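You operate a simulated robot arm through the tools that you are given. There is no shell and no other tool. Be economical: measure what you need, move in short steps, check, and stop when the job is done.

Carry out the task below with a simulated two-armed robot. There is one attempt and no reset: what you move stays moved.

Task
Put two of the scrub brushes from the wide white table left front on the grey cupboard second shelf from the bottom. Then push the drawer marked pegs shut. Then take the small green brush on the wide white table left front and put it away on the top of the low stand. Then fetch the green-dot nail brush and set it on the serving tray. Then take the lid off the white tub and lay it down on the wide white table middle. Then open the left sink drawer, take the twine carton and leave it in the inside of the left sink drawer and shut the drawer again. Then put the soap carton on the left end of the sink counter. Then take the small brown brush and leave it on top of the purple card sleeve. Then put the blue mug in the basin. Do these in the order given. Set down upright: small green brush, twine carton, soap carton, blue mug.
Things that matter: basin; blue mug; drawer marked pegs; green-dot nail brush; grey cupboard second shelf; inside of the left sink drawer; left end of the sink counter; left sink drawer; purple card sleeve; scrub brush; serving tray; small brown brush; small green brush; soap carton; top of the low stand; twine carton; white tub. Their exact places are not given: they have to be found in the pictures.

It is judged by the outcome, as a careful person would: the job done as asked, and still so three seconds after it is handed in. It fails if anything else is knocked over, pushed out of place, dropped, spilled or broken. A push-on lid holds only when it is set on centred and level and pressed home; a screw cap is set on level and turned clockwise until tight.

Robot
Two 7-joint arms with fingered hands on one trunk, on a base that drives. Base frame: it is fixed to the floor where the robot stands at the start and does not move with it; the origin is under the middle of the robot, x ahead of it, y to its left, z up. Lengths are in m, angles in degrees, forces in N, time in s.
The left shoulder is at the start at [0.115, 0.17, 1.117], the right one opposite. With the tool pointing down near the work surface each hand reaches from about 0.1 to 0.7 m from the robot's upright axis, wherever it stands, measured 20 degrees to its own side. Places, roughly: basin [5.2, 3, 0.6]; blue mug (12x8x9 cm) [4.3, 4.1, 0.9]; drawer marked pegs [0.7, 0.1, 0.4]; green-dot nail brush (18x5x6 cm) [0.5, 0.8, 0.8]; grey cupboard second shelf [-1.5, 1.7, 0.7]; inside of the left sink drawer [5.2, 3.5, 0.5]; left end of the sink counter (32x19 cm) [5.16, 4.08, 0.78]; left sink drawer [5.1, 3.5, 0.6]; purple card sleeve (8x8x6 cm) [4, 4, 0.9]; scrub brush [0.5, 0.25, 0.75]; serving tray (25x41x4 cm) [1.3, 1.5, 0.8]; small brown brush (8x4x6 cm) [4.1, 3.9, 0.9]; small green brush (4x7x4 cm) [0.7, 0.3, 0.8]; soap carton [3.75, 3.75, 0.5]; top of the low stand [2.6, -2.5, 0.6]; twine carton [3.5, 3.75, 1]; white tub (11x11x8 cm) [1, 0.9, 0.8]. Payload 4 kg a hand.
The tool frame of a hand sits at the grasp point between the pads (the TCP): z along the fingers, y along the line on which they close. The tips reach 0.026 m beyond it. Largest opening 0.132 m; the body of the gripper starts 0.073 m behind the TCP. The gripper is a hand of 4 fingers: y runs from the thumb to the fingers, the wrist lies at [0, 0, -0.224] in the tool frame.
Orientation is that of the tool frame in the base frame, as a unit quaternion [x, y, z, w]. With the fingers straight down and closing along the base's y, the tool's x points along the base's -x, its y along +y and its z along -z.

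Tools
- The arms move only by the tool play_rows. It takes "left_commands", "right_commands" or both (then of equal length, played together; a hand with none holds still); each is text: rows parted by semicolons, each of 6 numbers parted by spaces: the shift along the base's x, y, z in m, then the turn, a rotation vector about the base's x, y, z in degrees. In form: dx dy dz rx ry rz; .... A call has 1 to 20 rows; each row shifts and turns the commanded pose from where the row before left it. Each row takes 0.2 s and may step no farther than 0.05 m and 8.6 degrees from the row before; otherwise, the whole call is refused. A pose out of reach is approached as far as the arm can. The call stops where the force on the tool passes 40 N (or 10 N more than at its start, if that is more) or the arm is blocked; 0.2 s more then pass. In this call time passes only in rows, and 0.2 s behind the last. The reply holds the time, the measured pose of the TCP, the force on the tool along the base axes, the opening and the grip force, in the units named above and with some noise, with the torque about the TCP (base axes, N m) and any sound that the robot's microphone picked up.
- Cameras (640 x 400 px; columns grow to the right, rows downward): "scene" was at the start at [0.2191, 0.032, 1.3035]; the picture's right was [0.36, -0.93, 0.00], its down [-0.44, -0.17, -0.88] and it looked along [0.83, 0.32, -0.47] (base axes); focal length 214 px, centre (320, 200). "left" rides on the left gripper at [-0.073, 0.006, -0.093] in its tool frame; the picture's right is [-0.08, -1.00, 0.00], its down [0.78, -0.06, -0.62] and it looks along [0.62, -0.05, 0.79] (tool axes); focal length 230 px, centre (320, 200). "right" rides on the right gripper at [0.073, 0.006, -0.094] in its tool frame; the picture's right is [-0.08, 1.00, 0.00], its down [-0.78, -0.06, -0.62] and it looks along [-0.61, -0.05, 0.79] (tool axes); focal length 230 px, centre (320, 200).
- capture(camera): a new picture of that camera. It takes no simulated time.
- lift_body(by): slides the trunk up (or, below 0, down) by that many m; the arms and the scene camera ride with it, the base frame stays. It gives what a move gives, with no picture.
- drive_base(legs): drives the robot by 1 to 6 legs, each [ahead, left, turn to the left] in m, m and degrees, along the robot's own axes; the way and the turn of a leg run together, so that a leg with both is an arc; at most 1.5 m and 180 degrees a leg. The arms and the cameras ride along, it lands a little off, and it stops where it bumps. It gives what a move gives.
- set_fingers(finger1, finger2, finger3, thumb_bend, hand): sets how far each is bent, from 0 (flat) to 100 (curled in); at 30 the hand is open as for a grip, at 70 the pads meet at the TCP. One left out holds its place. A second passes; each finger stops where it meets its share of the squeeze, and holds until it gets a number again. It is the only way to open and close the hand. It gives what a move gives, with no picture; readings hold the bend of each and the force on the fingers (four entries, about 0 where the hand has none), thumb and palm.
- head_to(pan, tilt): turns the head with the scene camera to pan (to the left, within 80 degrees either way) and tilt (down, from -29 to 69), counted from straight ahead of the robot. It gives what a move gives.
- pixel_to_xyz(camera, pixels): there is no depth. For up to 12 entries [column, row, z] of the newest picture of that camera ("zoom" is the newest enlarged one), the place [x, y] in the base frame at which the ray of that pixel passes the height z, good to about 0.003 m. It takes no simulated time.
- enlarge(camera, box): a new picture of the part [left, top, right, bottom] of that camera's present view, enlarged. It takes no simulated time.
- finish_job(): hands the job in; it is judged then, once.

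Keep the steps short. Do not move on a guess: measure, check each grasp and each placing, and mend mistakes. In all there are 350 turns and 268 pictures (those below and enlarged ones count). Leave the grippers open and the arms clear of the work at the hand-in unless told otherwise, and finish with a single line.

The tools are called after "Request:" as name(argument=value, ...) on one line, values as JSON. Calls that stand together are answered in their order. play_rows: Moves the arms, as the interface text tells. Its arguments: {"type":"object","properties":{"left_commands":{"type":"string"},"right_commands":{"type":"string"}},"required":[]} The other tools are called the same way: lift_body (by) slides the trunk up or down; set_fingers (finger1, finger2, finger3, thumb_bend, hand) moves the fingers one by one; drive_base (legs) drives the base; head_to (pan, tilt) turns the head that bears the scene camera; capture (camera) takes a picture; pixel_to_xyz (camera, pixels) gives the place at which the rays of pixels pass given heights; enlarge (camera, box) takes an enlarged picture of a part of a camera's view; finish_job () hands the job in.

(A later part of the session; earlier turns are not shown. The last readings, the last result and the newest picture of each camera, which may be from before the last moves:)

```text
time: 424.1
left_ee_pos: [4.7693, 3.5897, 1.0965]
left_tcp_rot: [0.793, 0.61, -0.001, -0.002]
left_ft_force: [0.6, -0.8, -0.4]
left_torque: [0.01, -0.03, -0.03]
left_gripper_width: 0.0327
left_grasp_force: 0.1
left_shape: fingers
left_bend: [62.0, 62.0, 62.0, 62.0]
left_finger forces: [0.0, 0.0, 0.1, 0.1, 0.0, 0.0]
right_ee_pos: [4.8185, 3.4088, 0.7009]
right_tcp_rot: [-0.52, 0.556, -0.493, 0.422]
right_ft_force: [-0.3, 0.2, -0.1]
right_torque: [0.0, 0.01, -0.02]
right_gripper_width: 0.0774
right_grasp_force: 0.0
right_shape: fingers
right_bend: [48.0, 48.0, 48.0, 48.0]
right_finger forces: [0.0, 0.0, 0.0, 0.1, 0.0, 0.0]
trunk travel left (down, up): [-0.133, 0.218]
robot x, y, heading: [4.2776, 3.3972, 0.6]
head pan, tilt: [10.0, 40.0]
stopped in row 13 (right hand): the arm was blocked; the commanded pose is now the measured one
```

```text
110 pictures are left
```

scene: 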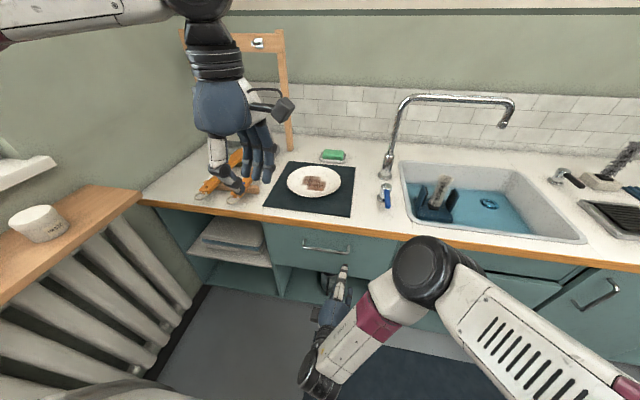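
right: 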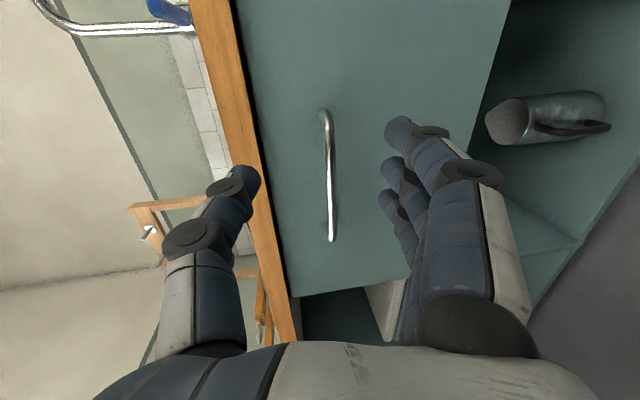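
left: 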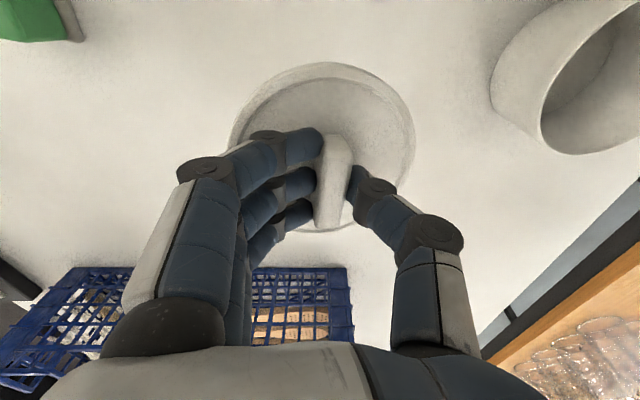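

The bar sits right between thumb and fingers (col 328). It's about 6.5 cm further left and 2.5 cm lower. I shift accordingly and straighten the yaw by 6°.

Request:
play_rows(right_commands="0 0.022 -0.008 0 0 2; 0 0.022 -0.008 0 0 2; 0 0.021 -0.008 0 0 2; 0.02 0 0 0 0 0; 0.02 0 0 0 0 0")

Request:
capture(camera="right")

```text
time: 425.5
left_ee_pos: [4.7686, 3.5896, 1.0955]
left_tcp_rot: [0.793, 0.609, -0.001, -0.001]
left_ft_force: [0.2, -0.7, 0.4]
left_torque: [0.0, 0.02, 0.0]
left_gripper_width: 0.0329
left_grasp_force: 0.0
left_shape: fingers
left_bend: [62.0, 62.0, 62.0, 62.0]
left_finger forces: [0.1, 0.0, 0.0, 0.0, 0.0, 0.0]
right_ee_pos: [4.8866, 3.4034, 0.6686]
right_tcp_rot: [-0.532, 0.547, -0.499, 0.411]
right_ft_force: [0.4, -0.6, 0.7]
right_torque: [-0.02, 0.03, -0.02]
right_gripper_width: 0.0775
right_grasp_force: 0.1
right_shape: fingers
right_bend: [48.0, 48.0, 48.0, 48.0]
right_finger forces: [0.0, 0.0, 0.0, 0.1, 0.0, 0.1]
right hand out of reach, approached as far as the arm can: row 3
trunk travel left (down, up): [-0.133, 0.218]
robot x, y, heading: [4.2801, 3.3944, 0.7]
head pan, tilt: [10.0, 40.0]
stopped in row 5 (right hand): the arm was blocked; the commanded pose is now the measured one
```

```text
109 pictures are left
```

right: 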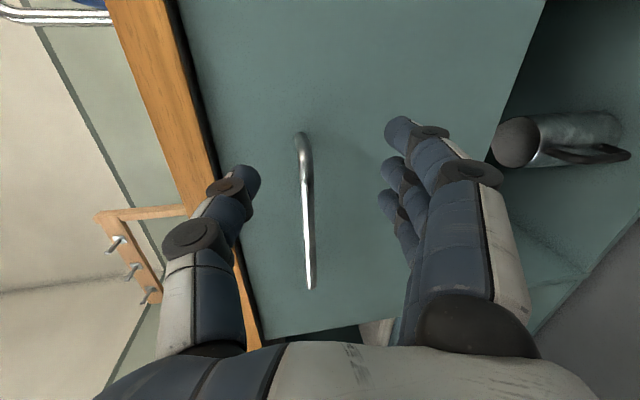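

The arm doesn't want to cross further left, so I shift the whole base 7 cm to the left (and 3 cm back to stay clear).

Request:
drive_base(legs=[[-0.03, 0, 0], [0, 0.075, 0]])

Request:
capture(camera="right")

```text
time: 426.8
left_ee_pos: [4.7389, 3.6036, 1.096]
left_tcp_rot: [0.792, 0.611, -0.002, -0.002]
left_ft_force: [0.7, -0.3, 0.0]
left_torque: [0.02, 0.01, -0.03]
left_gripper_width: 0.0329
left_grasp_force: 0.1
left_shape: fingers
left_bend: [62.0, 62.0, 62.0, 62.0]
left_finger forces: [0.1, 0.0, 0.0, 0.1, 0.0, 0.1]
right_ee_pos: [4.8564, 3.4145, 0.6697]
right_tcp_rot: [-0.533, 0.547, -0.499, 0.41]
right_ft_force: [-0.1, -0.1, -0.5]
right_torque: [0.02, 0.0, -0.01]
right_gripper_width: 0.0773
right_grasp_force: 0.1
right_shape: fingers
right_bend: [48.0, 48.0, 48.0, 48.0]
right_finger forces: [0.1, 0.0, 0.0, 0.0, 0.0, 0.0]
trunk travel left (down, up): [-0.133, 0.218]
robot x, y, heading: [4.2498, 3.4092, 0.7]
head pan, tilt: [10.0, 40.0]
stopped in leg 2: the robot was blocked; the commanded pose is now the measured one
```

```text
108 pictures are left
```

right: 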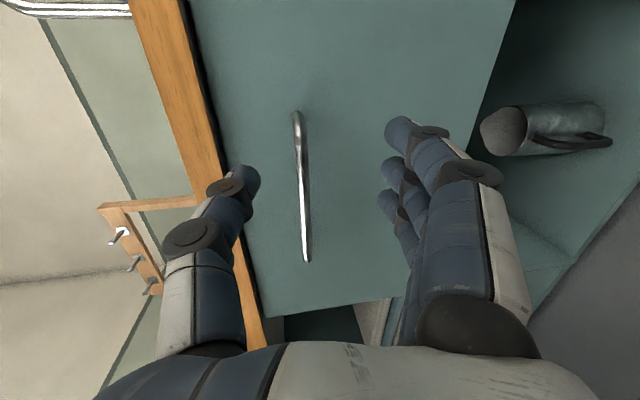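

The base is stopped by the shelf on its left. Instead I ease 2 cm right and turn the robot 6° left, which swings the hand to the handle's middle.

Request:
drive_base(legs=[[0, -0.02, 0], [0, 0, 6]])

Request:
capture(camera="right")

Request:
capture(camera="scene")

```text
time: 428.2
left_ee_pos: [4.7154, 3.6346, 1.096]
left_tcp_rot: [0.759, 0.651, -0.001, -0.002]
left_ft_force: [1.4, -0.2, -0.3]
left_torque: [0.0, -0.01, 0.03]
left_gripper_width: 0.0326
left_grasp_force: 0.1
left_shape: fingers
left_bend: [62.0, 62.0, 62.0, 62.0]
left_finger forces: [0.1, 0.0, 0.0, 0.0, 0.0, 0.0]
right_ee_pos: [4.8524, 3.4608, 0.669]
right_tcp_rot: [0.561, -0.517, 0.476, -0.437]
right_ft_force: [0.4, 0.5, 0.3]
right_torque: [-0.02, 0.0, 0.0]
right_gripper_width: 0.0774
right_grasp_force: 0.1
right_shape: fingers
right_bend: [48.0, 48.0, 48.0, 48.0]
right_finger forces: [0.0, 0.1, 0.0, 0.0, 0.0, 0.0]
trunk travel left (down, up): [-0.133, 0.218]
robot x, y, heading: [4.2499, 3.3917, 6.7]
head pan, tilt: [10.0, 40.0]
```

```text
107 pictures are left
```

right: 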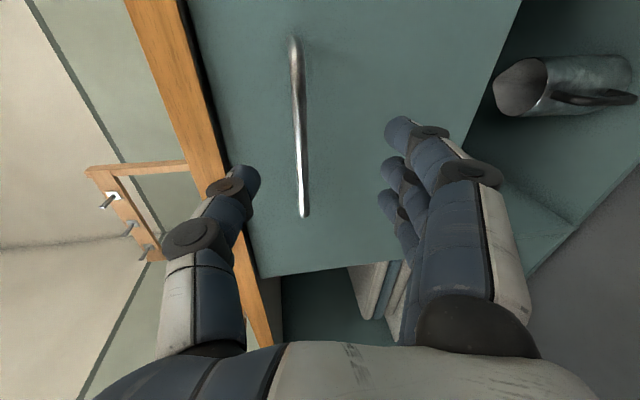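

```text
106 pictures are left
```

scene: 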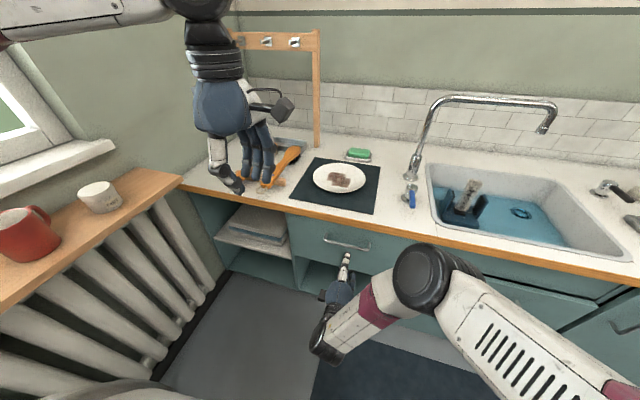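

The bar is now centred ahead of the hand. I drive ahead 5 cm and look.

Request:
drive_base(legs=[[0.05, -0.006, 0]])

Request:
capture(camera="right")

```text
time: 429.2
left_ee_pos: [4.7664, 3.6338, 1.0945]
left_tcp_rot: [0.759, 0.651, -0.002, -0.001]
left_ft_force: [1.2, -0.2, -0.1]
left_torque: [0.0, 0.02, -0.01]
left_gripper_width: 0.0328
left_grasp_force: 0.0
left_shape: fingers
left_bend: [62.0, 62.0, 62.0, 62.0]
left_finger forces: [0.0, 0.0, 0.0, 0.0, 0.1, 0.0]
right_ee_pos: [4.9033, 3.4602, 0.6679]
right_tcp_rot: [0.561, -0.518, 0.476, -0.437]
right_ft_force: [1.1, 0.0, 0.3]
right_torque: [0.0, -0.01, -0.02]
right_gripper_width: 0.0775
right_grasp_force: 0.0
right_shape: fingers
right_bend: [48.0, 48.0, 48.0, 48.0]
right_finger forces: [0.1, 0.0, 0.0, 0.0, 0.0, 0.0]
trunk travel left (down, up): [-0.133, 0.218]
robot x, y, heading: [4.3013, 3.3936, 6.9]
head pan, tilt: [10.0, 40.0]
```

```text
105 pictures are left
```

right: 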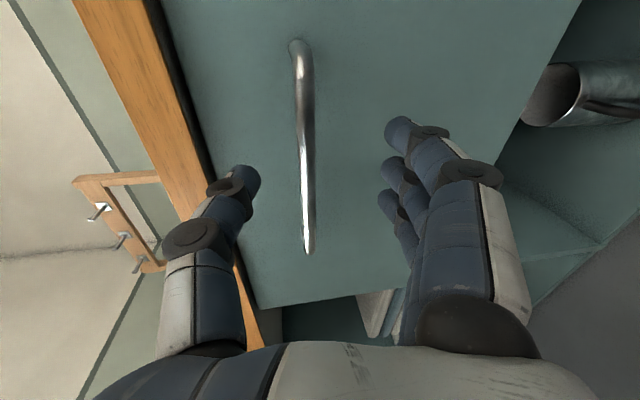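

About 6 cm to go. Advancing 4 cm more.

Request:
drive_base(legs=[[0.04, -0.005, 0]])

Request:
capture(camera="right")

```text
time: 430.1
left_ee_pos: [4.8059, 3.6345, 1.095]
left_tcp_rot: [0.759, 0.651, -0.002, 0.0]
left_ft_force: [-0.7, -0.4, 0.9]
left_torque: [-0.01, 0.04, 0.0]
left_gripper_width: 0.0328
left_grasp_force: 0.1
left_shape: fingers
left_bend: [62.0, 62.0, 62.0, 62.0]
left_finger forces: [0.0, 0.0, 0.1, 0.0, 0.0, 0.0]
right_ee_pos: [4.9443, 3.4592, 0.6692]
right_tcp_rot: [0.561, -0.518, 0.477, -0.436]
right_ft_force: [0.3, 0.0, -0.4]
right_torque: [0.04, -0.02, -0.01]
right_gripper_width: 0.0773
right_grasp_force: 0.1
right_shape: fingers
right_bend: [48.0, 48.0, 48.0, 48.0]
right_finger forces: [0.0, 0.0, 0.0, 0.0, 0.1, 0.0]
trunk travel left (down, up): [-0.133, 0.218]
robot x, y, heading: [4.3416, 3.3935, 6.8]
head pan, tilt: [10.0, 40.0]
```

```text
104 pictures are left
```

right: 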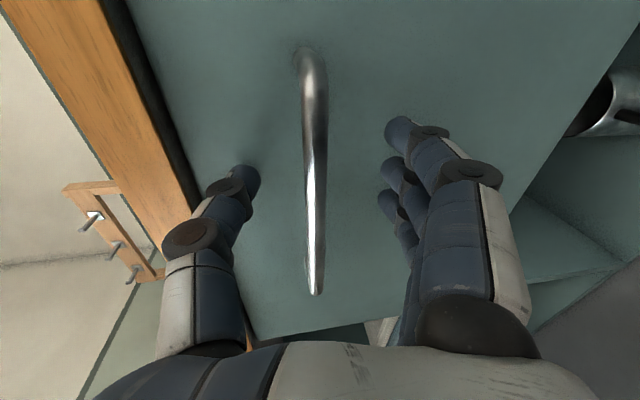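

The bar is now ~3 cm ahead of the TCP, between the fingertips. 2 cm more, then close.

Request:
drive_base(legs=[[0.018, -0.002, 0]])

Request:
set_fingers(hand="right", finger1=75, finger2=75, finger3=75, thumb_bend=72)

Request:
capture(camera="right")

```text
time: 430.9
left_ee_pos: [4.8142, 3.6336, 1.0977]
left_tcp_rot: [0.759, 0.651, 0.0, -0.002]
left_ft_force: [0.3, 0.1, -0.6]
left_torque: [0.03, 0.0, 0.04]
left_gripper_width: 0.033
left_grasp_force: 0.1
left_shape: fingers
left_bend: [62.0, 62.0, 62.0, 62.0]
left_finger forces: [0.0, 0.0, 0.1, 0.1, 0.1, 0.0]
right_ee_pos: [4.9472, 3.4583, 0.6653]
right_tcp_rot: [0.564, -0.521, 0.474, -0.432]
right_ft_force: [-12.2, -1.8, 2.5]
right_torque: [0.11, -0.74, -0.09]
right_gripper_width: 0.0821
right_grasp_force: 6.5
right_shape: fingers
right_bend: [48.0, 48.0, 48.0, 47.0]
right_finger forces: [0.0, 0.0, 0.1, 0.1, 12.4, 0.1]
trunk travel left (down, up): [-0.133, 0.218]
robot x, y, heading: [4.3508, 3.3933, 6.7]
head pan, tilt: [10.0, 40.0]
stopped in leg 1: the force on the tool passed its limit at 63 N (the readings are from after the stop); the commanded pose is now the measured one
```

```text
time: 431.9
left_ee_pos: [4.8176, 3.6341, 1.0968]
left_tcp_rot: [0.759, 0.651, -0.002, -0.001]
left_ft_force: [-0.5, -0.5, 0.1]
left_torque: [-0.02, 0.01, -0.02]
left_gripper_width: 0.0328
left_grasp_force: 0.0
left_shape: fingers
left_bend: [62.0, 62.0, 62.0, 62.0]
left_finger forces: [0.0, 0.1, 0.0, 0.1, 0.0, 0.0]
right_ee_pos: [4.9491, 3.4582, 0.6648]
right_tcp_rot: [0.564, -0.52, 0.474, -0.432]
right_ft_force: [2.6, -0.5, 2.5]
right_torque: [0.07, 0.02, 0.02]
right_gripper_width: 0.012
right_grasp_force: 3.9
right_shape: fingers
right_bend: [74.0, 74.0, 75.0, 69.0]
right_finger forces: [1.7, 0.0, 0.6, 0.0, 5.5, 0.1]
trunk travel left (down, up): [-0.133, 0.218]
robot x, y, heading: [4.3535, 3.3872, 6.5]
head pan, tilt: [10.0, 40.0]
```

```text
103 pictures are left
```

right: 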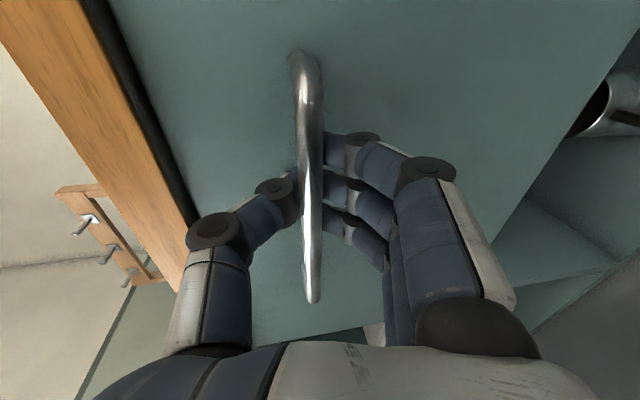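

Thumb and fingers meet around the bar (width 1.2 cm). I tighten and pull back gently with the base.

Request:
set_fingers(hand="right", finger1=85, finger2=85, finger3=85, thumb_bend=80)

Request:
drive_base(legs=[[-0.08, 0.009, 0]])

Request:
capture(camera="right")

Request:
capture(camera="scene")

```text
time: 432.9
left_ee_pos: [4.8157, 3.6343, 1.0961]
left_tcp_rot: [0.758, 0.652, -0.001, -0.001]
left_ft_force: [-0.1, -0.6, 0.1]
left_torque: [-0.03, 0.0, 0.01]
left_gripper_width: 0.0331
left_grasp_force: 0.1
left_shape: fingers
left_bend: [62.0, 62.0, 62.0, 62.0]
left_finger forces: [0.0, 0.0, 0.1, 0.0, 0.0, 0.0]
right_ee_pos: [4.9479, 3.4584, 0.6646]
right_tcp_rot: [0.564, -0.521, 0.473, -0.432]
right_ft_force: [-0.9, -0.3, -5.7]
right_torque: [0.03, -0.02, 0.02]
right_gripper_width: 0.0119
right_grasp_force: 2.9
right_shape: fingers
right_bend: [84.0, 82.0, 84.0, 76.0]
right_finger forces: [3.3, 0.0, 2.6, 0.1, 0.0, 0.0]
trunk travel left (down, up): [-0.133, 0.218]
robot x, y, heading: [4.3541, 3.3891, 6.8]
head pan, tilt: [10.0, 40.0]
```

```text
time: 433.9
left_ee_pos: [4.7353, 3.6338, 1.0949]
left_tcp_rot: [0.759, 0.652, -0.001, -0.001]
left_ft_force: [-0.7, -1.1, 0.6]
left_torque: [-0.02, -0.03, 0.0]
left_gripper_width: 0.0328
left_grasp_force: 0.0
left_shape: fingers
left_bend: [62.0, 62.0, 62.0, 62.0]
left_finger forces: [0.0, 0.1, 0.1, 0.0, 0.0, 0.1]
right_ee_pos: [4.8672, 3.4577, 0.6648]
right_tcp_rot: [0.565, -0.52, 0.473, -0.432]
right_ft_force: [1.3, 0.1, -3.6]
right_torque: [0.01, 0.05, 0.0]
right_gripper_width: 0.0134
right_grasp_force: 4.0
right_shape: fingers
right_bend: [84.0, 83.0, 84.0, 77.0]
right_finger forces: [3.7, 0.1, 2.9, 0.0, 0.0, 0.1]
trunk travel left (down, up): [-0.133, 0.218]
robot x, y, heading: [4.2701, 3.3915, 6.6]
head pan, tilt: [10.0, 40.0]
```

```text
102 pictures are left
```

right: 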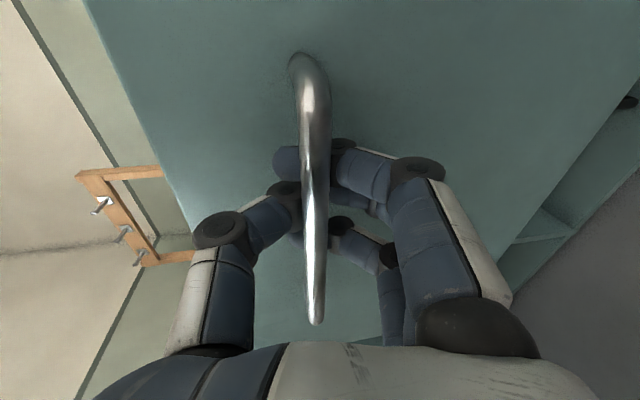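

```text
101 pictures are left
```

scene: 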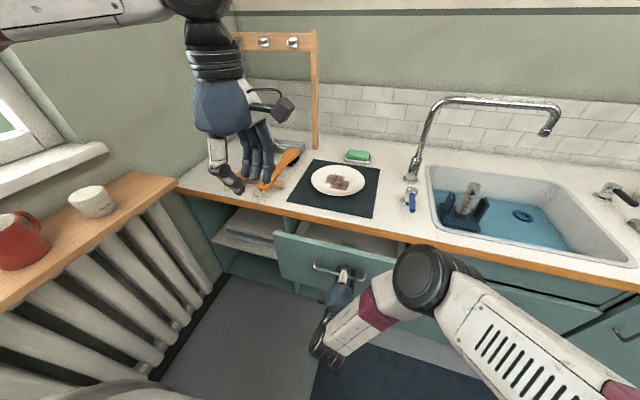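

The drawer slides out. I pull another ~16 cm, keeping clear of the shelf.

Request:
drive_base(legs=[[-0.09, 0.006, 0]])

Request:
drive_base(legs=[[-0.08, 0.005, 0]])

Request:
capture(camera="scene")

```text
time: 435.1
left_ee_pos: [4.6454, 3.6304, 1.096]
left_tcp_rot: [0.758, 0.652, -0.002, -0.002]
left_ft_force: [0.3, 1.4, 0.1]
left_torque: [0.01, -0.04, 0.01]
left_gripper_width: 0.033
left_grasp_force: 0.0
left_shape: fingers
left_bend: [62.0, 62.0, 62.0, 62.0]
left_finger forces: [0.0, 0.1, 0.1, 0.1, 0.0, 0.1]
right_ee_pos: [4.7768, 3.4552, 0.6647]
right_tcp_rot: [0.564, -0.52, 0.473, -0.433]
right_ft_force: [0.7, 5.0, -3.9]
right_torque: [0.0, 0.07, -0.04]
right_gripper_width: 0.0139
right_grasp_force: 3.0
right_shape: fingers
right_bend: [84.0, 83.0, 84.0, 77.0]
right_finger forces: [3.7, 0.0, 2.8, 0.0, 0.0, 0.0]
trunk travel left (down, up): [-0.133, 0.218]
robot x, y, heading: [4.1791, 3.3858, 6.9]
head pan, tilt: [10.0, 40.0]
```

```text
time: 436.1
left_ee_pos: [4.5657, 3.6255, 1.0955]
left_tcp_rot: [0.758, 0.652, -0.001, -0.002]
left_ft_force: [0.3, -0.4, 0.4]
left_torque: [0.0, -0.03, -0.04]
left_gripper_width: 0.0328
left_grasp_force: 0.0
left_shape: fingers
left_bend: [62.0, 62.0, 62.0, 62.0]
left_finger forces: [0.1, 0.1, 0.1, 0.0, 0.1, 0.1]
right_ee_pos: [4.6983, 3.4483, 0.6657]
right_tcp_rot: [0.565, -0.521, 0.473, -0.432]
right_ft_force: [1.3, 4.0, -2.7]
right_torque: [0.01, 0.08, 0.01]
right_gripper_width: 0.0137
right_grasp_force: 3.4
right_shape: fingers
right_bend: [84.0, 83.0, 84.0, 77.0]
right_finger forces: [3.8, 0.0, 2.6, 0.0, 0.1, 0.0]
trunk travel left (down, up): [-0.133, 0.218]
robot x, y, heading: [4.1001, 3.3813, 6.6]
head pan, tilt: [10.0, 40.0]
```

```text
100 pictures are left
```

scene: 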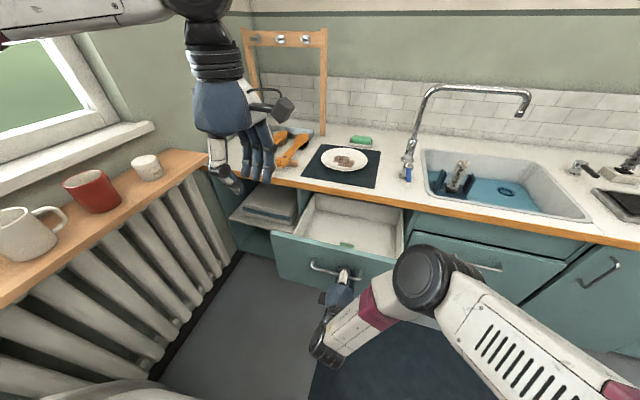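

The drawer is open about 25 cm and empty. I open the hand and back away from the handle.

Request:
set_fingers(hand="right", finger1=45, finger2=45, finger3=45, thumb_bend=42)

Request:
capture(camera="right")

```text
time: 437.1
left_ee_pos: [4.5648, 3.6249, 1.0961]
left_tcp_rot: [0.759, 0.652, -0.001, -0.002]
left_ft_force: [1.0, -0.4, 0.0]
left_torque: [-0.01, 0.02, 0.0]
left_gripper_width: 0.0329
left_grasp_force: 0.1
left_shape: fingers
left_bend: [62.0, 62.0, 62.0, 62.0]
left_finger forces: [0.0, 0.0, 0.0, 0.0, 0.0, 0.1]
right_ee_pos: [4.6978, 3.4492, 0.6653]
right_tcp_rot: [0.565, -0.521, 0.473, -0.431]
right_ft_force: [0.6, 0.3, -0.1]
right_torque: [0.01, -0.05, 0.02]
right_gripper_width: 0.0914
right_grasp_force: 0.0
right_shape: fingers
right_bend: [45.0, 45.0, 45.0, 42.0]
right_finger forces: [0.0, 0.0, 0.0, 0.0, 0.0, 0.1]
trunk travel left (down, up): [-0.133, 0.218]
robot x, y, heading: [4.1015, 3.3833, 6.8]
head pan, tilt: [10.0, 40.0]
```

```text
99 pictures are left
```

right: 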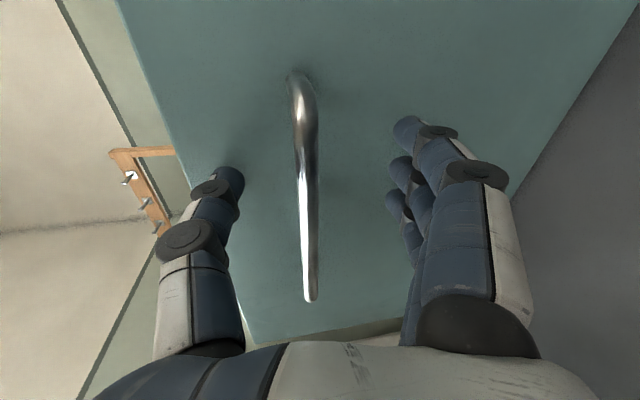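

Free. I back off to the right of the shelf's line, and raise and upright the right hand.

Request:
drive_base(legs=[[-0.2, -0.08, 0], [-0.25, -0.1, 0]])

Request:
play_rows(right_commands="0 0 0.04 0 8 0; 0 0 0.04 0 8 0; 0 0 0.04 0 8 0; 0 -0.01 0.04 0 8 0; 0 -0.01 0.04 0 8 0; 0 -0.02 0.04 0 8 0; 0 -0.02 0.04 0 8 0; 0 -0.02 0.04 0 8 0; 0 -0.02 0.04 0 8 0; 0 -0.02 0.04 0 8 0; 0 0 0.04 0 0 0")

Request:
drive_base(legs=[[0, 0, 83]])

Request:
head_to(pan=10, tilt=45)

Request:
capture(camera="scene")

```text
time: 440.3
left_ee_pos: [4.1428, 3.3937, 1.0971]
left_tcp_rot: [0.758, 0.653, -0.002, -0.001]
left_ft_force: [-0.2, -0.1, 0.2]
left_torque: [0.02, 0.03, -0.01]
left_gripper_width: 0.0326
left_grasp_force: 0.0
left_shape: fingers
left_bend: [62.0, 62.0, 62.0, 62.0]
left_finger forces: [0.1, 0.0, 0.1, 0.1, 0.0, 0.0]
right_ee_pos: [4.2766, 3.2176, 0.6652]
right_tcp_rot: [0.565, -0.519, 0.473, -0.432]
right_ft_force: [0.5, 0.5, 0.4]
right_torque: [0.02, -0.02, 0.0]
right_gripper_width: 0.0915
right_grasp_force: 0.1
right_shape: fingers
right_bend: [45.0, 45.0, 45.0, 42.0]
right_finger forces: [0.0, 0.0, 0.1, 0.1, 0.0, 0.0]
trunk travel left (down, up): [-0.133, 0.218]
robot x, y, heading: [3.6789, 3.1504, 6.9]
head pan, tilt: [10.0, 40.0]
```

```text
time: 442.7
left_ee_pos: [4.1421, 3.3932, 1.0968]
left_tcp_rot: [0.758, 0.652, -0.001, -0.001]
left_ft_force: [0.5, -0.6, -0.4]
left_torque: [0.0, -0.02, 0.04]
left_gripper_width: 0.0329
left_grasp_force: 0.0
left_shape: fingers
left_bend: [62.0, 62.0, 62.0, 62.0]
left_finger forces: [0.0, 0.0, 0.1, 0.0, 0.1, 0.0]
right_ee_pos: [4.2748, 3.0972, 1.1083]
right_tcp_rot: [0.738, -0.675, -0.003, 0.003]
right_ft_force: [0.3, -0.9, 0.1]
right_torque: [0.02, -0.01, 0.02]
right_gripper_width: 0.0921
right_grasp_force: 0.1
right_shape: fingers
right_bend: [45.0, 45.0, 45.0, 42.0]
right_finger forces: [0.1, 0.0, 0.0, 0.0, 0.1, 0.0]
trunk travel left (down, up): [-0.133, 0.218]
robot x, y, heading: [3.6809, 3.1526, 7.1]
head pan, tilt: [10.0, 40.0]
```

```text
time: 446.6
left_ee_pos: [3.5033, 3.6428, 1.0955]
left_tcp_rot: [0.145, 0.989, -0.002, -0.001]
left_ft_force: [0.7, -0.5, -0.4]
left_torque: [-0.02, -0.05, 0.01]
left_gripper_width: 0.033
left_grasp_force: 0.0
left_shape: fingers
left_bend: [62.0, 62.0, 62.0, 62.0]
left_finger forces: [0.0, 0.1, 0.1, 0.1, 0.1, 0.1]
right_ee_pos: [3.8142, 3.7313, 1.1068]
right_tcp_rot: [1.0, -0.028, 0.002, 0.002]
right_ft_force: [0.5, 1.3, -1.0]
right_torque: [0.02, 0.01, 0.05]
right_gripper_width: 0.092
right_grasp_force: 0.0
right_shape: fingers
right_bend: [45.0, 45.0, 45.0, 42.0]
right_finger forces: [0.0, 0.1, 0.0, 0.0, 0.0, 0.0]
trunk travel left (down, up): [-0.133, 0.218]
robot x, y, heading: [3.6811, 3.1482, 88.7]
head pan, tilt: [10.0, 40.0]
```

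```text
time: 447.2
left_ee_pos: [3.5039, 3.6427, 1.096]
left_tcp_rot: [0.146, 0.989, -0.002, 0.001]
left_ft_force: [0.6, 0.0, -0.3]
left_torque: [-0.02, 0.0, 0.02]
left_gripper_width: 0.0331
left_grasp_force: 0.1
left_shape: fingers
left_bend: [62.0, 62.0, 62.0, 62.0]
left_finger forces: [0.1, 0.0, 0.0, 0.0, 0.0, 0.0]
right_ee_pos: [3.8151, 3.733, 1.1067]
right_tcp_rot: [1.0, -0.029, 0.0, 0.003]
right_ft_force: [0.4, -0.6, -0.3]
right_torque: [0.0, 0.0, 0.02]
right_gripper_width: 0.092
right_grasp_force: 0.1
right_shape: fingers
right_bend: [45.0, 45.0, 45.0, 42.0]
right_finger forces: [0.1, 0.0, 0.1, 0.0, 0.0, 0.0]
trunk travel left (down, up): [-0.133, 0.218]
robot x, y, heading: [3.6835, 3.1482, 88.6]
head pan, tilt: [10.0, 45.0]
```

```text
98 pictures are left
```

scene: 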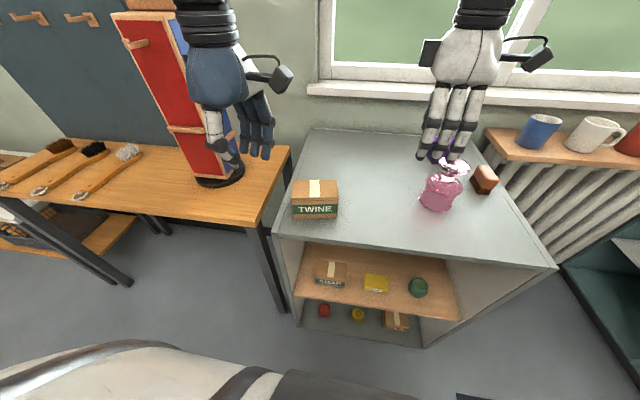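

The twine carton is at (316,199) on the white top. I take the left camera's view to triangulate.

Request:
capture(camera="left")

Request:
enlarge(camera="scene", box=[270, 160, 510, 340])

```text
97 pictures are left
```

left: 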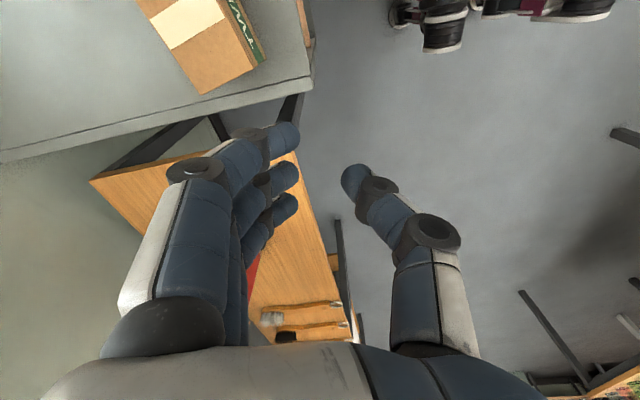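

```text
2.22 times, centred on (390, 250) of scene
```

zoom: 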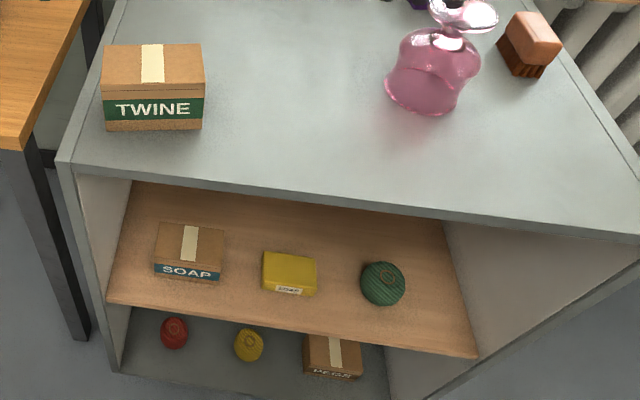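

Request:
pixel_to_xyz(camera="scene", pixels=[[292.3, 201.8, 0.93], [292.3, 201.8, 0.97], [337.3, 201.8, 0.95], [293.6, 180.2, 0.93], [293.6, 180.2, 0.97], [336, 180.2, 0.95], [293.6, 218.5, 0.87], [272, 232, 0.87], [556, 267, 0.87]])

Request:
pixel_to_xyz(camera="left", pixels=[[201, 94, 0.93], [201, 94, 0.97], [256, 66, 0.93], [256, 66, 0.97], [138, 2, 0.93], [138, 2, 0.97], [311, 80, 0.87]])

```text
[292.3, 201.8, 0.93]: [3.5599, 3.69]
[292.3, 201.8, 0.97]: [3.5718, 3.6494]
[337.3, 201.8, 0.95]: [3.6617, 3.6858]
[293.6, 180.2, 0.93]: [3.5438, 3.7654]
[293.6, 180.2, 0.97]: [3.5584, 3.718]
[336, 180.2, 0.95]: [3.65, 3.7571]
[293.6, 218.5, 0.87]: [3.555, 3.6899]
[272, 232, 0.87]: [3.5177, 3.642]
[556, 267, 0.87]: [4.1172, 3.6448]
```

```text
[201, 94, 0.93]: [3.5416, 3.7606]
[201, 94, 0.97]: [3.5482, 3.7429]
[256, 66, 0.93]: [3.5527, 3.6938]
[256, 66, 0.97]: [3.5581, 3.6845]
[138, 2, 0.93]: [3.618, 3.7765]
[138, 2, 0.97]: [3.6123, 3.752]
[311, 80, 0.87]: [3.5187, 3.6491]
```

Carton: top z ≈ 0.93, 10 × 7.5 × 6 cm, centre (3.602, 3.727), turned ≈ 9°. Shelf top is 0.87. I turn the left hand +26°, open to ~11 cm and go above it.

Request:
set_fingers(hand="left", finger1=36, finger2=36, finger3=36, thumb_bend=36)

Request:
play_rows(left_commands="0.025 0.021 0 0 0 6.5; 0.025 0.021 0 0 0 6.5; 0.024 0.021 0 0 0 6.5; 0.024 0.021 0 0 0 6.5; 0 0 -0.04 0 0 0; 0 0 -0.04 0 0 0; 0 0 -0.02 0 0 0")

Request:
capture(camera="left")

Request:
enlarge(camera="scene", box=[230, 100, 430, 250])

```text
time: 448.2
left_ee_pos: [3.5031, 3.6429, 1.0969]
left_tcp_rot: [0.145, 0.989, -0.001, 0.0]
left_ft_force: [0.2, -0.3, -0.6]
left_torque: [-0.01, 0.01, -0.03]
left_gripper_width: 0.1165
left_grasp_force: 0.1
left_shape: fingers
left_bend: [36.0, 36.0, 36.0, 36.0]
left_finger forces: [0.0, 0.1, 0.0, 0.0, 0.0, 0.0]
right_ee_pos: [3.8142, 3.7322, 1.1073]
right_tcp_rot: [1.0, -0.028, 0.001, 0.003]
right_ft_force: [0.5, 0.1, 0.4]
right_torque: [0.02, 0.0, 0.02]
right_gripper_width: 0.0919
right_grasp_force: 0.1
right_shape: fingers
right_bend: [45.0, 45.0, 45.0, 42.0]
right_finger forces: [0.0, 0.1, 0.0, 0.0, 0.0, 0.0]
trunk travel left (down, up): [-0.133, 0.218]
robot x, y, heading: [3.6762, 3.1498, 88.7]
head pan, tilt: [10.0, 45.0]
```

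```text
time: 449.8
left_ee_pos: [3.602, 3.7272, 0.995]
left_tcp_rot: [-0.082, 0.997, -0.002, 0.0]
left_ft_force: [0.2, 0.4, -0.1]
left_torque: [-0.01, 0.04, 0.01]
left_gripper_width: 0.1168
left_grasp_force: 0.1
left_shape: fingers
left_bend: [36.0, 36.0, 36.0, 36.0]
left_finger forces: [0.0, 0.0, 0.0, 0.1, 0.0, 0.1]
right_ee_pos: [3.8146, 3.7333, 1.1053]
right_tcp_rot: [1.0, -0.03, 0.002, 0.002]
right_ft_force: [0.2, -0.3, -0.4]
right_torque: [-0.01, -0.01, 0.01]
right_gripper_width: 0.092
right_grasp_force: 0.0
right_shape: fingers
right_bend: [45.0, 45.0, 45.0, 42.0]
right_finger forces: [0.1, 0.0, 0.1, 0.0, 0.1, 0.0]
trunk travel left (down, up): [-0.133, 0.218]
robot x, y, heading: [3.679, 3.1507, 88.7]
head pan, tilt: [10.0, 45.0]
```

```text
95 pictures are left
```

left: 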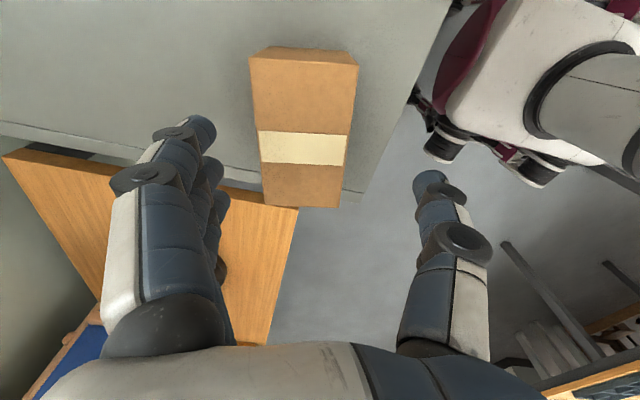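

```text
2.67 times, centred on (330, 175) of scene
```

zoom: 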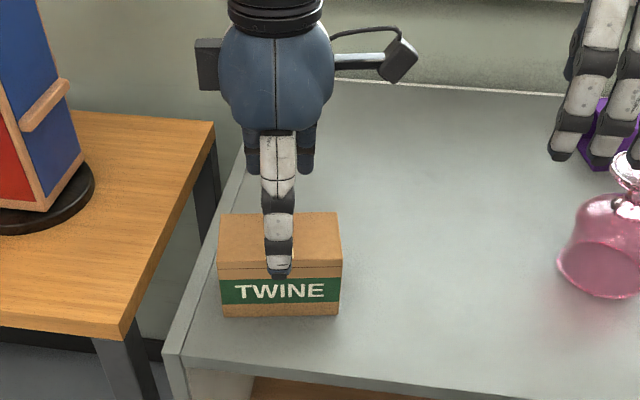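

Aligned. Descending to 0.918 and closing.

Request:
play_rows(left_commands="0.004 0 -0.03 0 0 0; 0.004 0 -0.03 0 0 0; 0 0 -0.015 0 0 0")

Request:
set_fingers(hand="left", finger1=50, finger2=50, finger3=50, thumb_bend=50)

Request:
set_fingers(hand="left", finger1=65, finger2=65, finger3=65, thumb_bend=65)

Request:
play_rows(left_commands="0 0 0.02 0 0 0; 0 0 0.03 0 0 0; 0 0 0.04 0 0 0")

Request:
capture(camera="scene")

Request:
capture(camera="left")

```text
time: 450.6
left_ee_pos: [3.6124, 3.7252, 0.9199]
left_tcp_rot: [-0.081, 0.997, -0.002, -0.001]
left_ft_force: [-0.3, -0.1, -1.1]
left_torque: [-0.01, 0.01, 0.01]
left_gripper_width: 0.1162
left_grasp_force: 0.2
left_shape: fingers
left_bend: [36.0, 36.0, 36.0, 36.0]
left_finger forces: [0.1, 0.0, 0.0, 0.0, 0.1, 0.0]
right_ee_pos: [3.8143, 3.7336, 1.1053]
right_tcp_rot: [1.0, -0.028, 0.001, 0.003]
right_ft_force: [-0.2, 0.3, -0.1]
right_torque: [0.03, -0.01, -0.01]
right_gripper_width: 0.092
right_grasp_force: 0.2
right_shape: fingers
right_bend: [45.0, 45.0, 45.0, 42.0]
right_finger forces: [0.0, 0.0, 0.0, 0.0, 0.0, 0.0]
trunk travel left (down, up): [-0.133, 0.218]
robot x, y, heading: [3.6834, 3.148, 88.5]
head pan, tilt: [10.0, 45.0]
```

```text
time: 451.6
left_ee_pos: [3.6117, 3.7265, 0.9194]
left_tcp_rot: [-0.081, 0.997, -0.002, 0.0]
left_ft_force: [-0.2, -0.1, 0.2]
left_torque: [0.0, 0.03, 0.03]
left_gripper_width: 0.072
left_grasp_force: 0.4
left_shape: fingers
left_bend: [50.0, 50.0, 50.0, 50.0]
left_finger forces: [0.0, 0.1, 0.0, 0.0, 0.3, 0.0]
right_ee_pos: [3.8139, 3.732, 1.1051]
right_tcp_rot: [1.0, -0.03, 0.001, 0.003]
right_ft_force: [0.3, 0.6, -0.2]
right_torque: [0.02, 0.02, -0.04]
right_gripper_width: 0.0921
right_grasp_force: 0.0
right_shape: fingers
right_bend: [45.0, 45.0, 45.0, 42.0]
right_finger forces: [0.0, 0.0, 0.0, 0.0, 0.0, 0.0]
trunk travel left (down, up): [-0.133, 0.218]
robot x, y, heading: [3.6778, 3.1502, 88.5]
head pan, tilt: [10.0, 45.0]
```

```text
time: 452.6
left_ee_pos: [3.6115, 3.7259, 0.9202]
left_tcp_rot: [-0.081, 0.997, -0.002, 0.0]
left_ft_force: [-0.1, 0.3, -0.1]
left_torque: [0.03, -0.03, 0.0]
left_gripper_width: 0.0651
left_grasp_force: 22.3
left_shape: fingers
left_bend: [54.0, 53.0, 53.0, 57.0]
left_finger forces: [7.4, 7.5, 7.4, 0.0, 22.0, 0.1]
right_ee_pos: [3.8142, 3.7323, 1.1051]
right_tcp_rot: [1.0, -0.028, 0.002, 0.003]
right_ft_force: [-0.2, -0.3, 0.4]
right_torque: [0.07, -0.03, 0.01]
right_gripper_width: 0.0923
right_grasp_force: 0.0
right_shape: fingers
right_bend: [45.0, 45.0, 45.0, 42.0]
right_finger forces: [0.0, 0.0, 0.0, 0.0, 0.1, 0.0]
trunk travel left (down, up): [-0.133, 0.218]
robot x, y, heading: [3.6818, 3.1453, 88.4]
head pan, tilt: [10.0, 45.0]
```

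```text
time: 453.4
left_ee_pos: [3.6111, 3.7251, 1.0094]
left_tcp_rot: [-0.08, 0.997, -0.002, 0.0]
left_ft_force: [-0.1, -0.3, -2.2]
left_torque: [0.04, 0.0, -0.02]
left_gripper_width: 0.065
left_grasp_force: 21.5
left_shape: fingers
left_bend: [54.0, 53.0, 53.0, 57.0]
left_finger forces: [7.5, 7.3, 7.3, 0.0, 22.0, 0.0]
right_ee_pos: [3.8143, 3.7323, 1.1064]
right_tcp_rot: [1.0, -0.029, 0.001, 0.003]
right_ft_force: [-0.3, -0.7, 0.1]
right_torque: [0.0, 0.01, -0.01]
right_gripper_width: 0.0919
right_grasp_force: 0.0
right_shape: fingers
right_bend: [45.0, 45.0, 45.0, 42.0]
right_finger forces: [0.0, 0.0, 0.0, 0.0, 0.1, 0.1]
trunk travel left (down, up): [-0.133, 0.218]
robot x, y, heading: [3.6794, 3.1496, 88.6]
head pan, tilt: [10.0, 45.0]
```

```text
93 pictures are left
```

scene: 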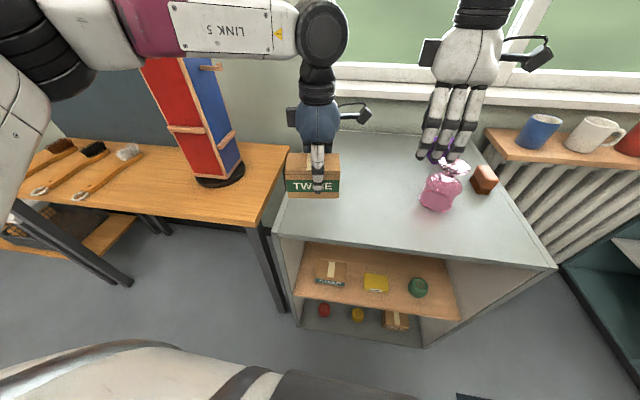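

```text
92 pictures are left
```

left: 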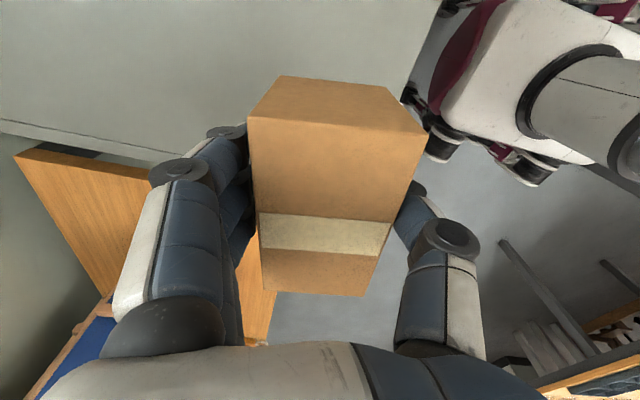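

Twine carton held level. I raise it, back off, turn to the sink and drive to the open drawer.

Request:
play_rows(left_commands="0 -0.02 0.04 0 0 0; 0 -0.02 0.04 0 0 0")

Request:
drive_base(legs=[[-0.12, 0, 0], [0, 0, -88.5], [0.6, 0, 0], [0, 0.32, 0]])

Request:
head_to(pan=10, tilt=50)

Request:
capture(camera="scene")

```text
time: 454.0
left_ee_pos: [3.608, 3.6863, 1.0907]
left_tcp_rot: [-0.081, 0.997, -0.002, 0.001]
left_ft_force: [-0.7, -0.7, -1.2]
left_torque: [-0.01, -0.01, -0.01]
left_gripper_width: 0.0651
left_grasp_force: 21.6
left_shape: fingers
left_bend: [54.0, 53.0, 53.0, 57.0]
left_finger forces: [7.3, 7.3, 7.2, 0.0, 21.9, 0.0]
right_ee_pos: [3.8145, 3.7316, 1.1076]
right_tcp_rot: [1.0, -0.029, 0.001, 0.003]
right_ft_force: [0.0, -0.5, 0.2]
right_torque: [0.02, 0.03, 0.03]
right_gripper_width: 0.0921
right_grasp_force: 0.0
right_shape: fingers
right_bend: [45.0, 45.0, 45.0, 42.0]
right_finger forces: [0.0, 0.0, 0.0, 0.0, 0.1, 0.0]
trunk travel left (down, up): [-0.133, 0.218]
robot x, y, heading: [3.6767, 3.1464, 88.8]
head pan, tilt: [10.0, 45.0]
```

```text
time: 465.0
left_ee_pos: [4.8085, 3.4523, 1.0891]
left_tcp_rot: [0.63, 0.776, -0.002, -0.001]
left_ft_force: [-0.5, -0.6, -1.9]
left_torque: [-0.05, 0.01, -0.02]
left_gripper_width: 0.0647
left_grasp_force: 20.6
left_shape: fingers
left_bend: [54.0, 53.0, 53.0, 57.0]
left_finger forces: [6.8, 6.8, 6.8, 0.1, 20.5, 0.1]
right_ee_pos: [4.8651, 3.249, 1.106]
right_tcp_rot: [-0.702, 0.712, 0.001, -0.003]
right_ft_force: [0.2, 1.1, -0.2]
right_torque: [-0.01, 0.01, -0.04]
right_gripper_width: 0.0919
right_grasp_force: 0.0
right_shape: fingers
right_bend: [45.0, 45.0, 45.0, 42.0]
right_finger forces: [0.0, 0.1, 0.1, 0.1, 0.0, 0.0]
trunk travel left (down, up): [-0.133, 0.218]
robot x, y, heading: [4.2788, 3.3585, 1.4]
head pan, tilt: [10.0, 45.0]
```

```text
time: 465.6
left_ee_pos: [4.8098, 3.4521, 1.0882]
left_tcp_rot: [0.63, 0.777, -0.001, 0.0]
left_ft_force: [0.2, -0.7, -0.7]
left_torque: [0.0, -0.03, 0.0]
left_gripper_width: 0.0647
left_grasp_force: 20.7
left_shape: fingers
left_bend: [54.0, 53.0, 53.0, 57.0]
left_finger forces: [6.8, 6.9, 6.8, 0.0, 20.5, 0.0]
right_ee_pos: [4.8656, 3.2491, 1.1067]
right_tcp_rot: [-0.703, 0.712, 0.001, -0.002]
right_ft_force: [-0.4, -0.3, 0.6]
right_torque: [0.04, 0.01, 0.01]
right_gripper_width: 0.092
right_grasp_force: 0.1
right_shape: fingers
right_bend: [45.0, 45.0, 45.0, 42.0]
right_finger forces: [0.0, 0.0, 0.1, 0.1, 0.0, 0.1]
trunk travel left (down, up): [-0.133, 0.218]
robot x, y, heading: [4.2718, 3.3596, 1.2]
head pan, tilt: [10.0, 50.0]
```

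```text
91 pictures are left
```

scene: 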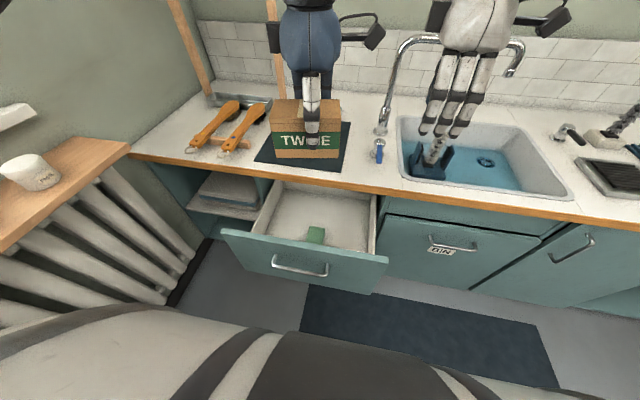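

There's a small green item in the drawer near its front (315,235). I measure the interior.

Request:
pixel_to_xyz(camera="scene", pixels=[[308, 243, 0.6], [324, 243, 0.6], [315, 228, 0.63], [268, 228, 0.6], [365, 248, 0.6], [283, 185, 0.72], [378, 197, 0.72], [222, 230, 0.72], [388, 260, 0.72], [320, 192, 0.75]])

Request:
enlarge(camera="scene", box=[210, 160, 410, 290])

```text
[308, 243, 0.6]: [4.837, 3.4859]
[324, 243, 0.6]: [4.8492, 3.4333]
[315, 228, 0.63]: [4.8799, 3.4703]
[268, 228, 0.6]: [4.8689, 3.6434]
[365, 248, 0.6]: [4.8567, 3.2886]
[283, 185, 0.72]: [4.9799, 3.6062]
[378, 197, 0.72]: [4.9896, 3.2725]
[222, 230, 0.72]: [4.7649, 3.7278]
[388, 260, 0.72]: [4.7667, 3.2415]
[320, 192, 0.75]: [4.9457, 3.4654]
```

```text
3.08 times, centred on (310, 225) of scene
```

zoom: 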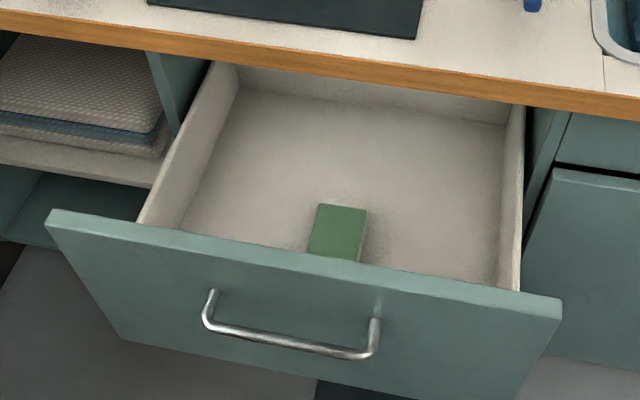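

The green item sits at y 3.43–3.49. I'll put the carton to its left, centre (4.865, 3.575): turn −12° and lower to just above the drawer.

Request:
play_rows(left_commands="0.014 0.03 0 0 0 -4; 0.014 0.031 0 0 0 -4; 0.014 0.031 0 0 0 -4; 0.013 0.031 0 0 0 0; 0 0 -0.045 0 0 0; 0 0 -0.045 0 0 0; 0 0 -0.045 0 0 0; 0 0 -0.045 0 0 0; 0 0 -0.045 0 0 0")

Request:
capture(camera="scene")

Request:
capture(camera="left")

```text
time: 467.6
left_ee_pos: [4.8661, 3.5739, 0.8658]
left_tcp_rot: [0.708, 0.706, -0.002, 0.0]
left_ft_force: [-0.2, -0.3, -2.1]
left_torque: [0.01, -0.02, 0.03]
left_gripper_width: 0.0645
left_grasp_force: 20.2
left_shape: fingers
left_bend: [54.0, 54.0, 53.0, 57.0]
left_finger forces: [6.9, 6.6, 6.7, 0.0, 20.2, 0.0]
right_ee_pos: [4.8652, 3.2483, 1.1047]
right_tcp_rot: [-0.703, 0.711, 0.002, -0.004]
right_ft_force: [-0.1, 0.3, -0.2]
right_torque: [0.02, -0.04, -0.04]
right_gripper_width: 0.0921
right_grasp_force: 0.0
right_shape: fingers
right_bend: [45.0, 45.0, 45.0, 42.0]
right_finger forces: [0.0, 0.0, 0.1, 0.0, 0.0, 0.0]
trunk travel left (down, up): [-0.133, 0.218]
robot x, y, heading: [4.2751, 3.3516, 1.3]
head pan, tilt: [10.0, 50.0]
```

```text
89 pictures are left
```

scene: 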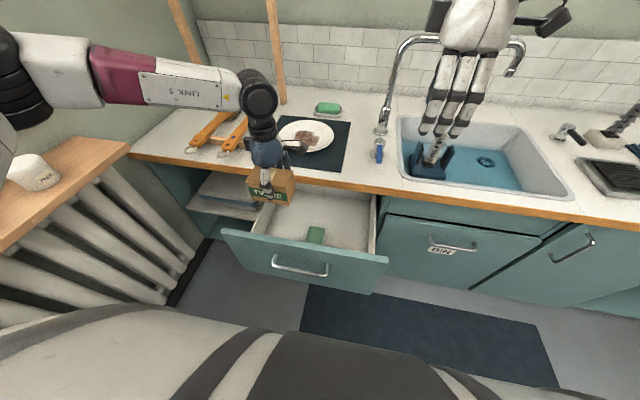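

```text
88 pictures are left
```

left: 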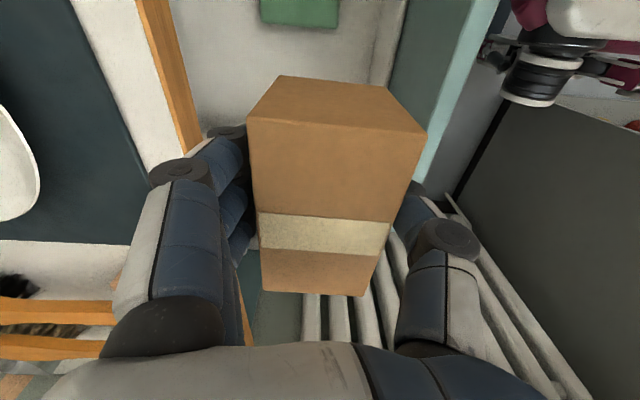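

Request:
pixel_to_xyz(camera="left", pixels=[[315, 293, 0.875], [330, 78, 0.82], [248, 120, 0.875], [427, 130, 0.875], [300, 25, 0.63], [395, 80, 0.72], [440, 150, 0.72]])

Request:
enlarge(camera="scene", box=[200, 130, 400, 290])

```text
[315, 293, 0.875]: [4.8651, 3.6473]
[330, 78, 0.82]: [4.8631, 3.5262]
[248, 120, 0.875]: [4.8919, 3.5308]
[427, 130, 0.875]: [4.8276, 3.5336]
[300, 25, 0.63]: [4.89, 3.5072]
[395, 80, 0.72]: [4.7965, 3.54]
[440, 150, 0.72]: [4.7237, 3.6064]
```

```text
2.50 times, centred on (300, 210) of scene
```

zoom: 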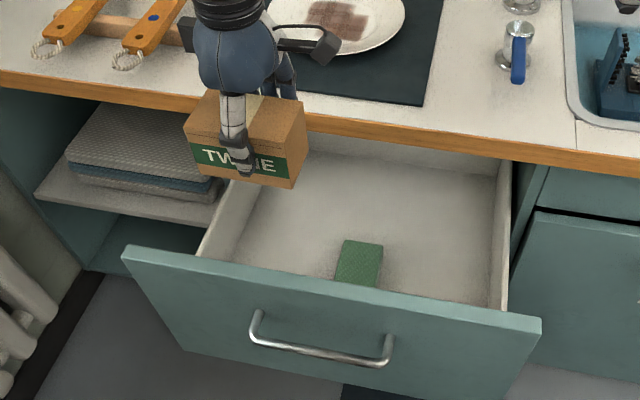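

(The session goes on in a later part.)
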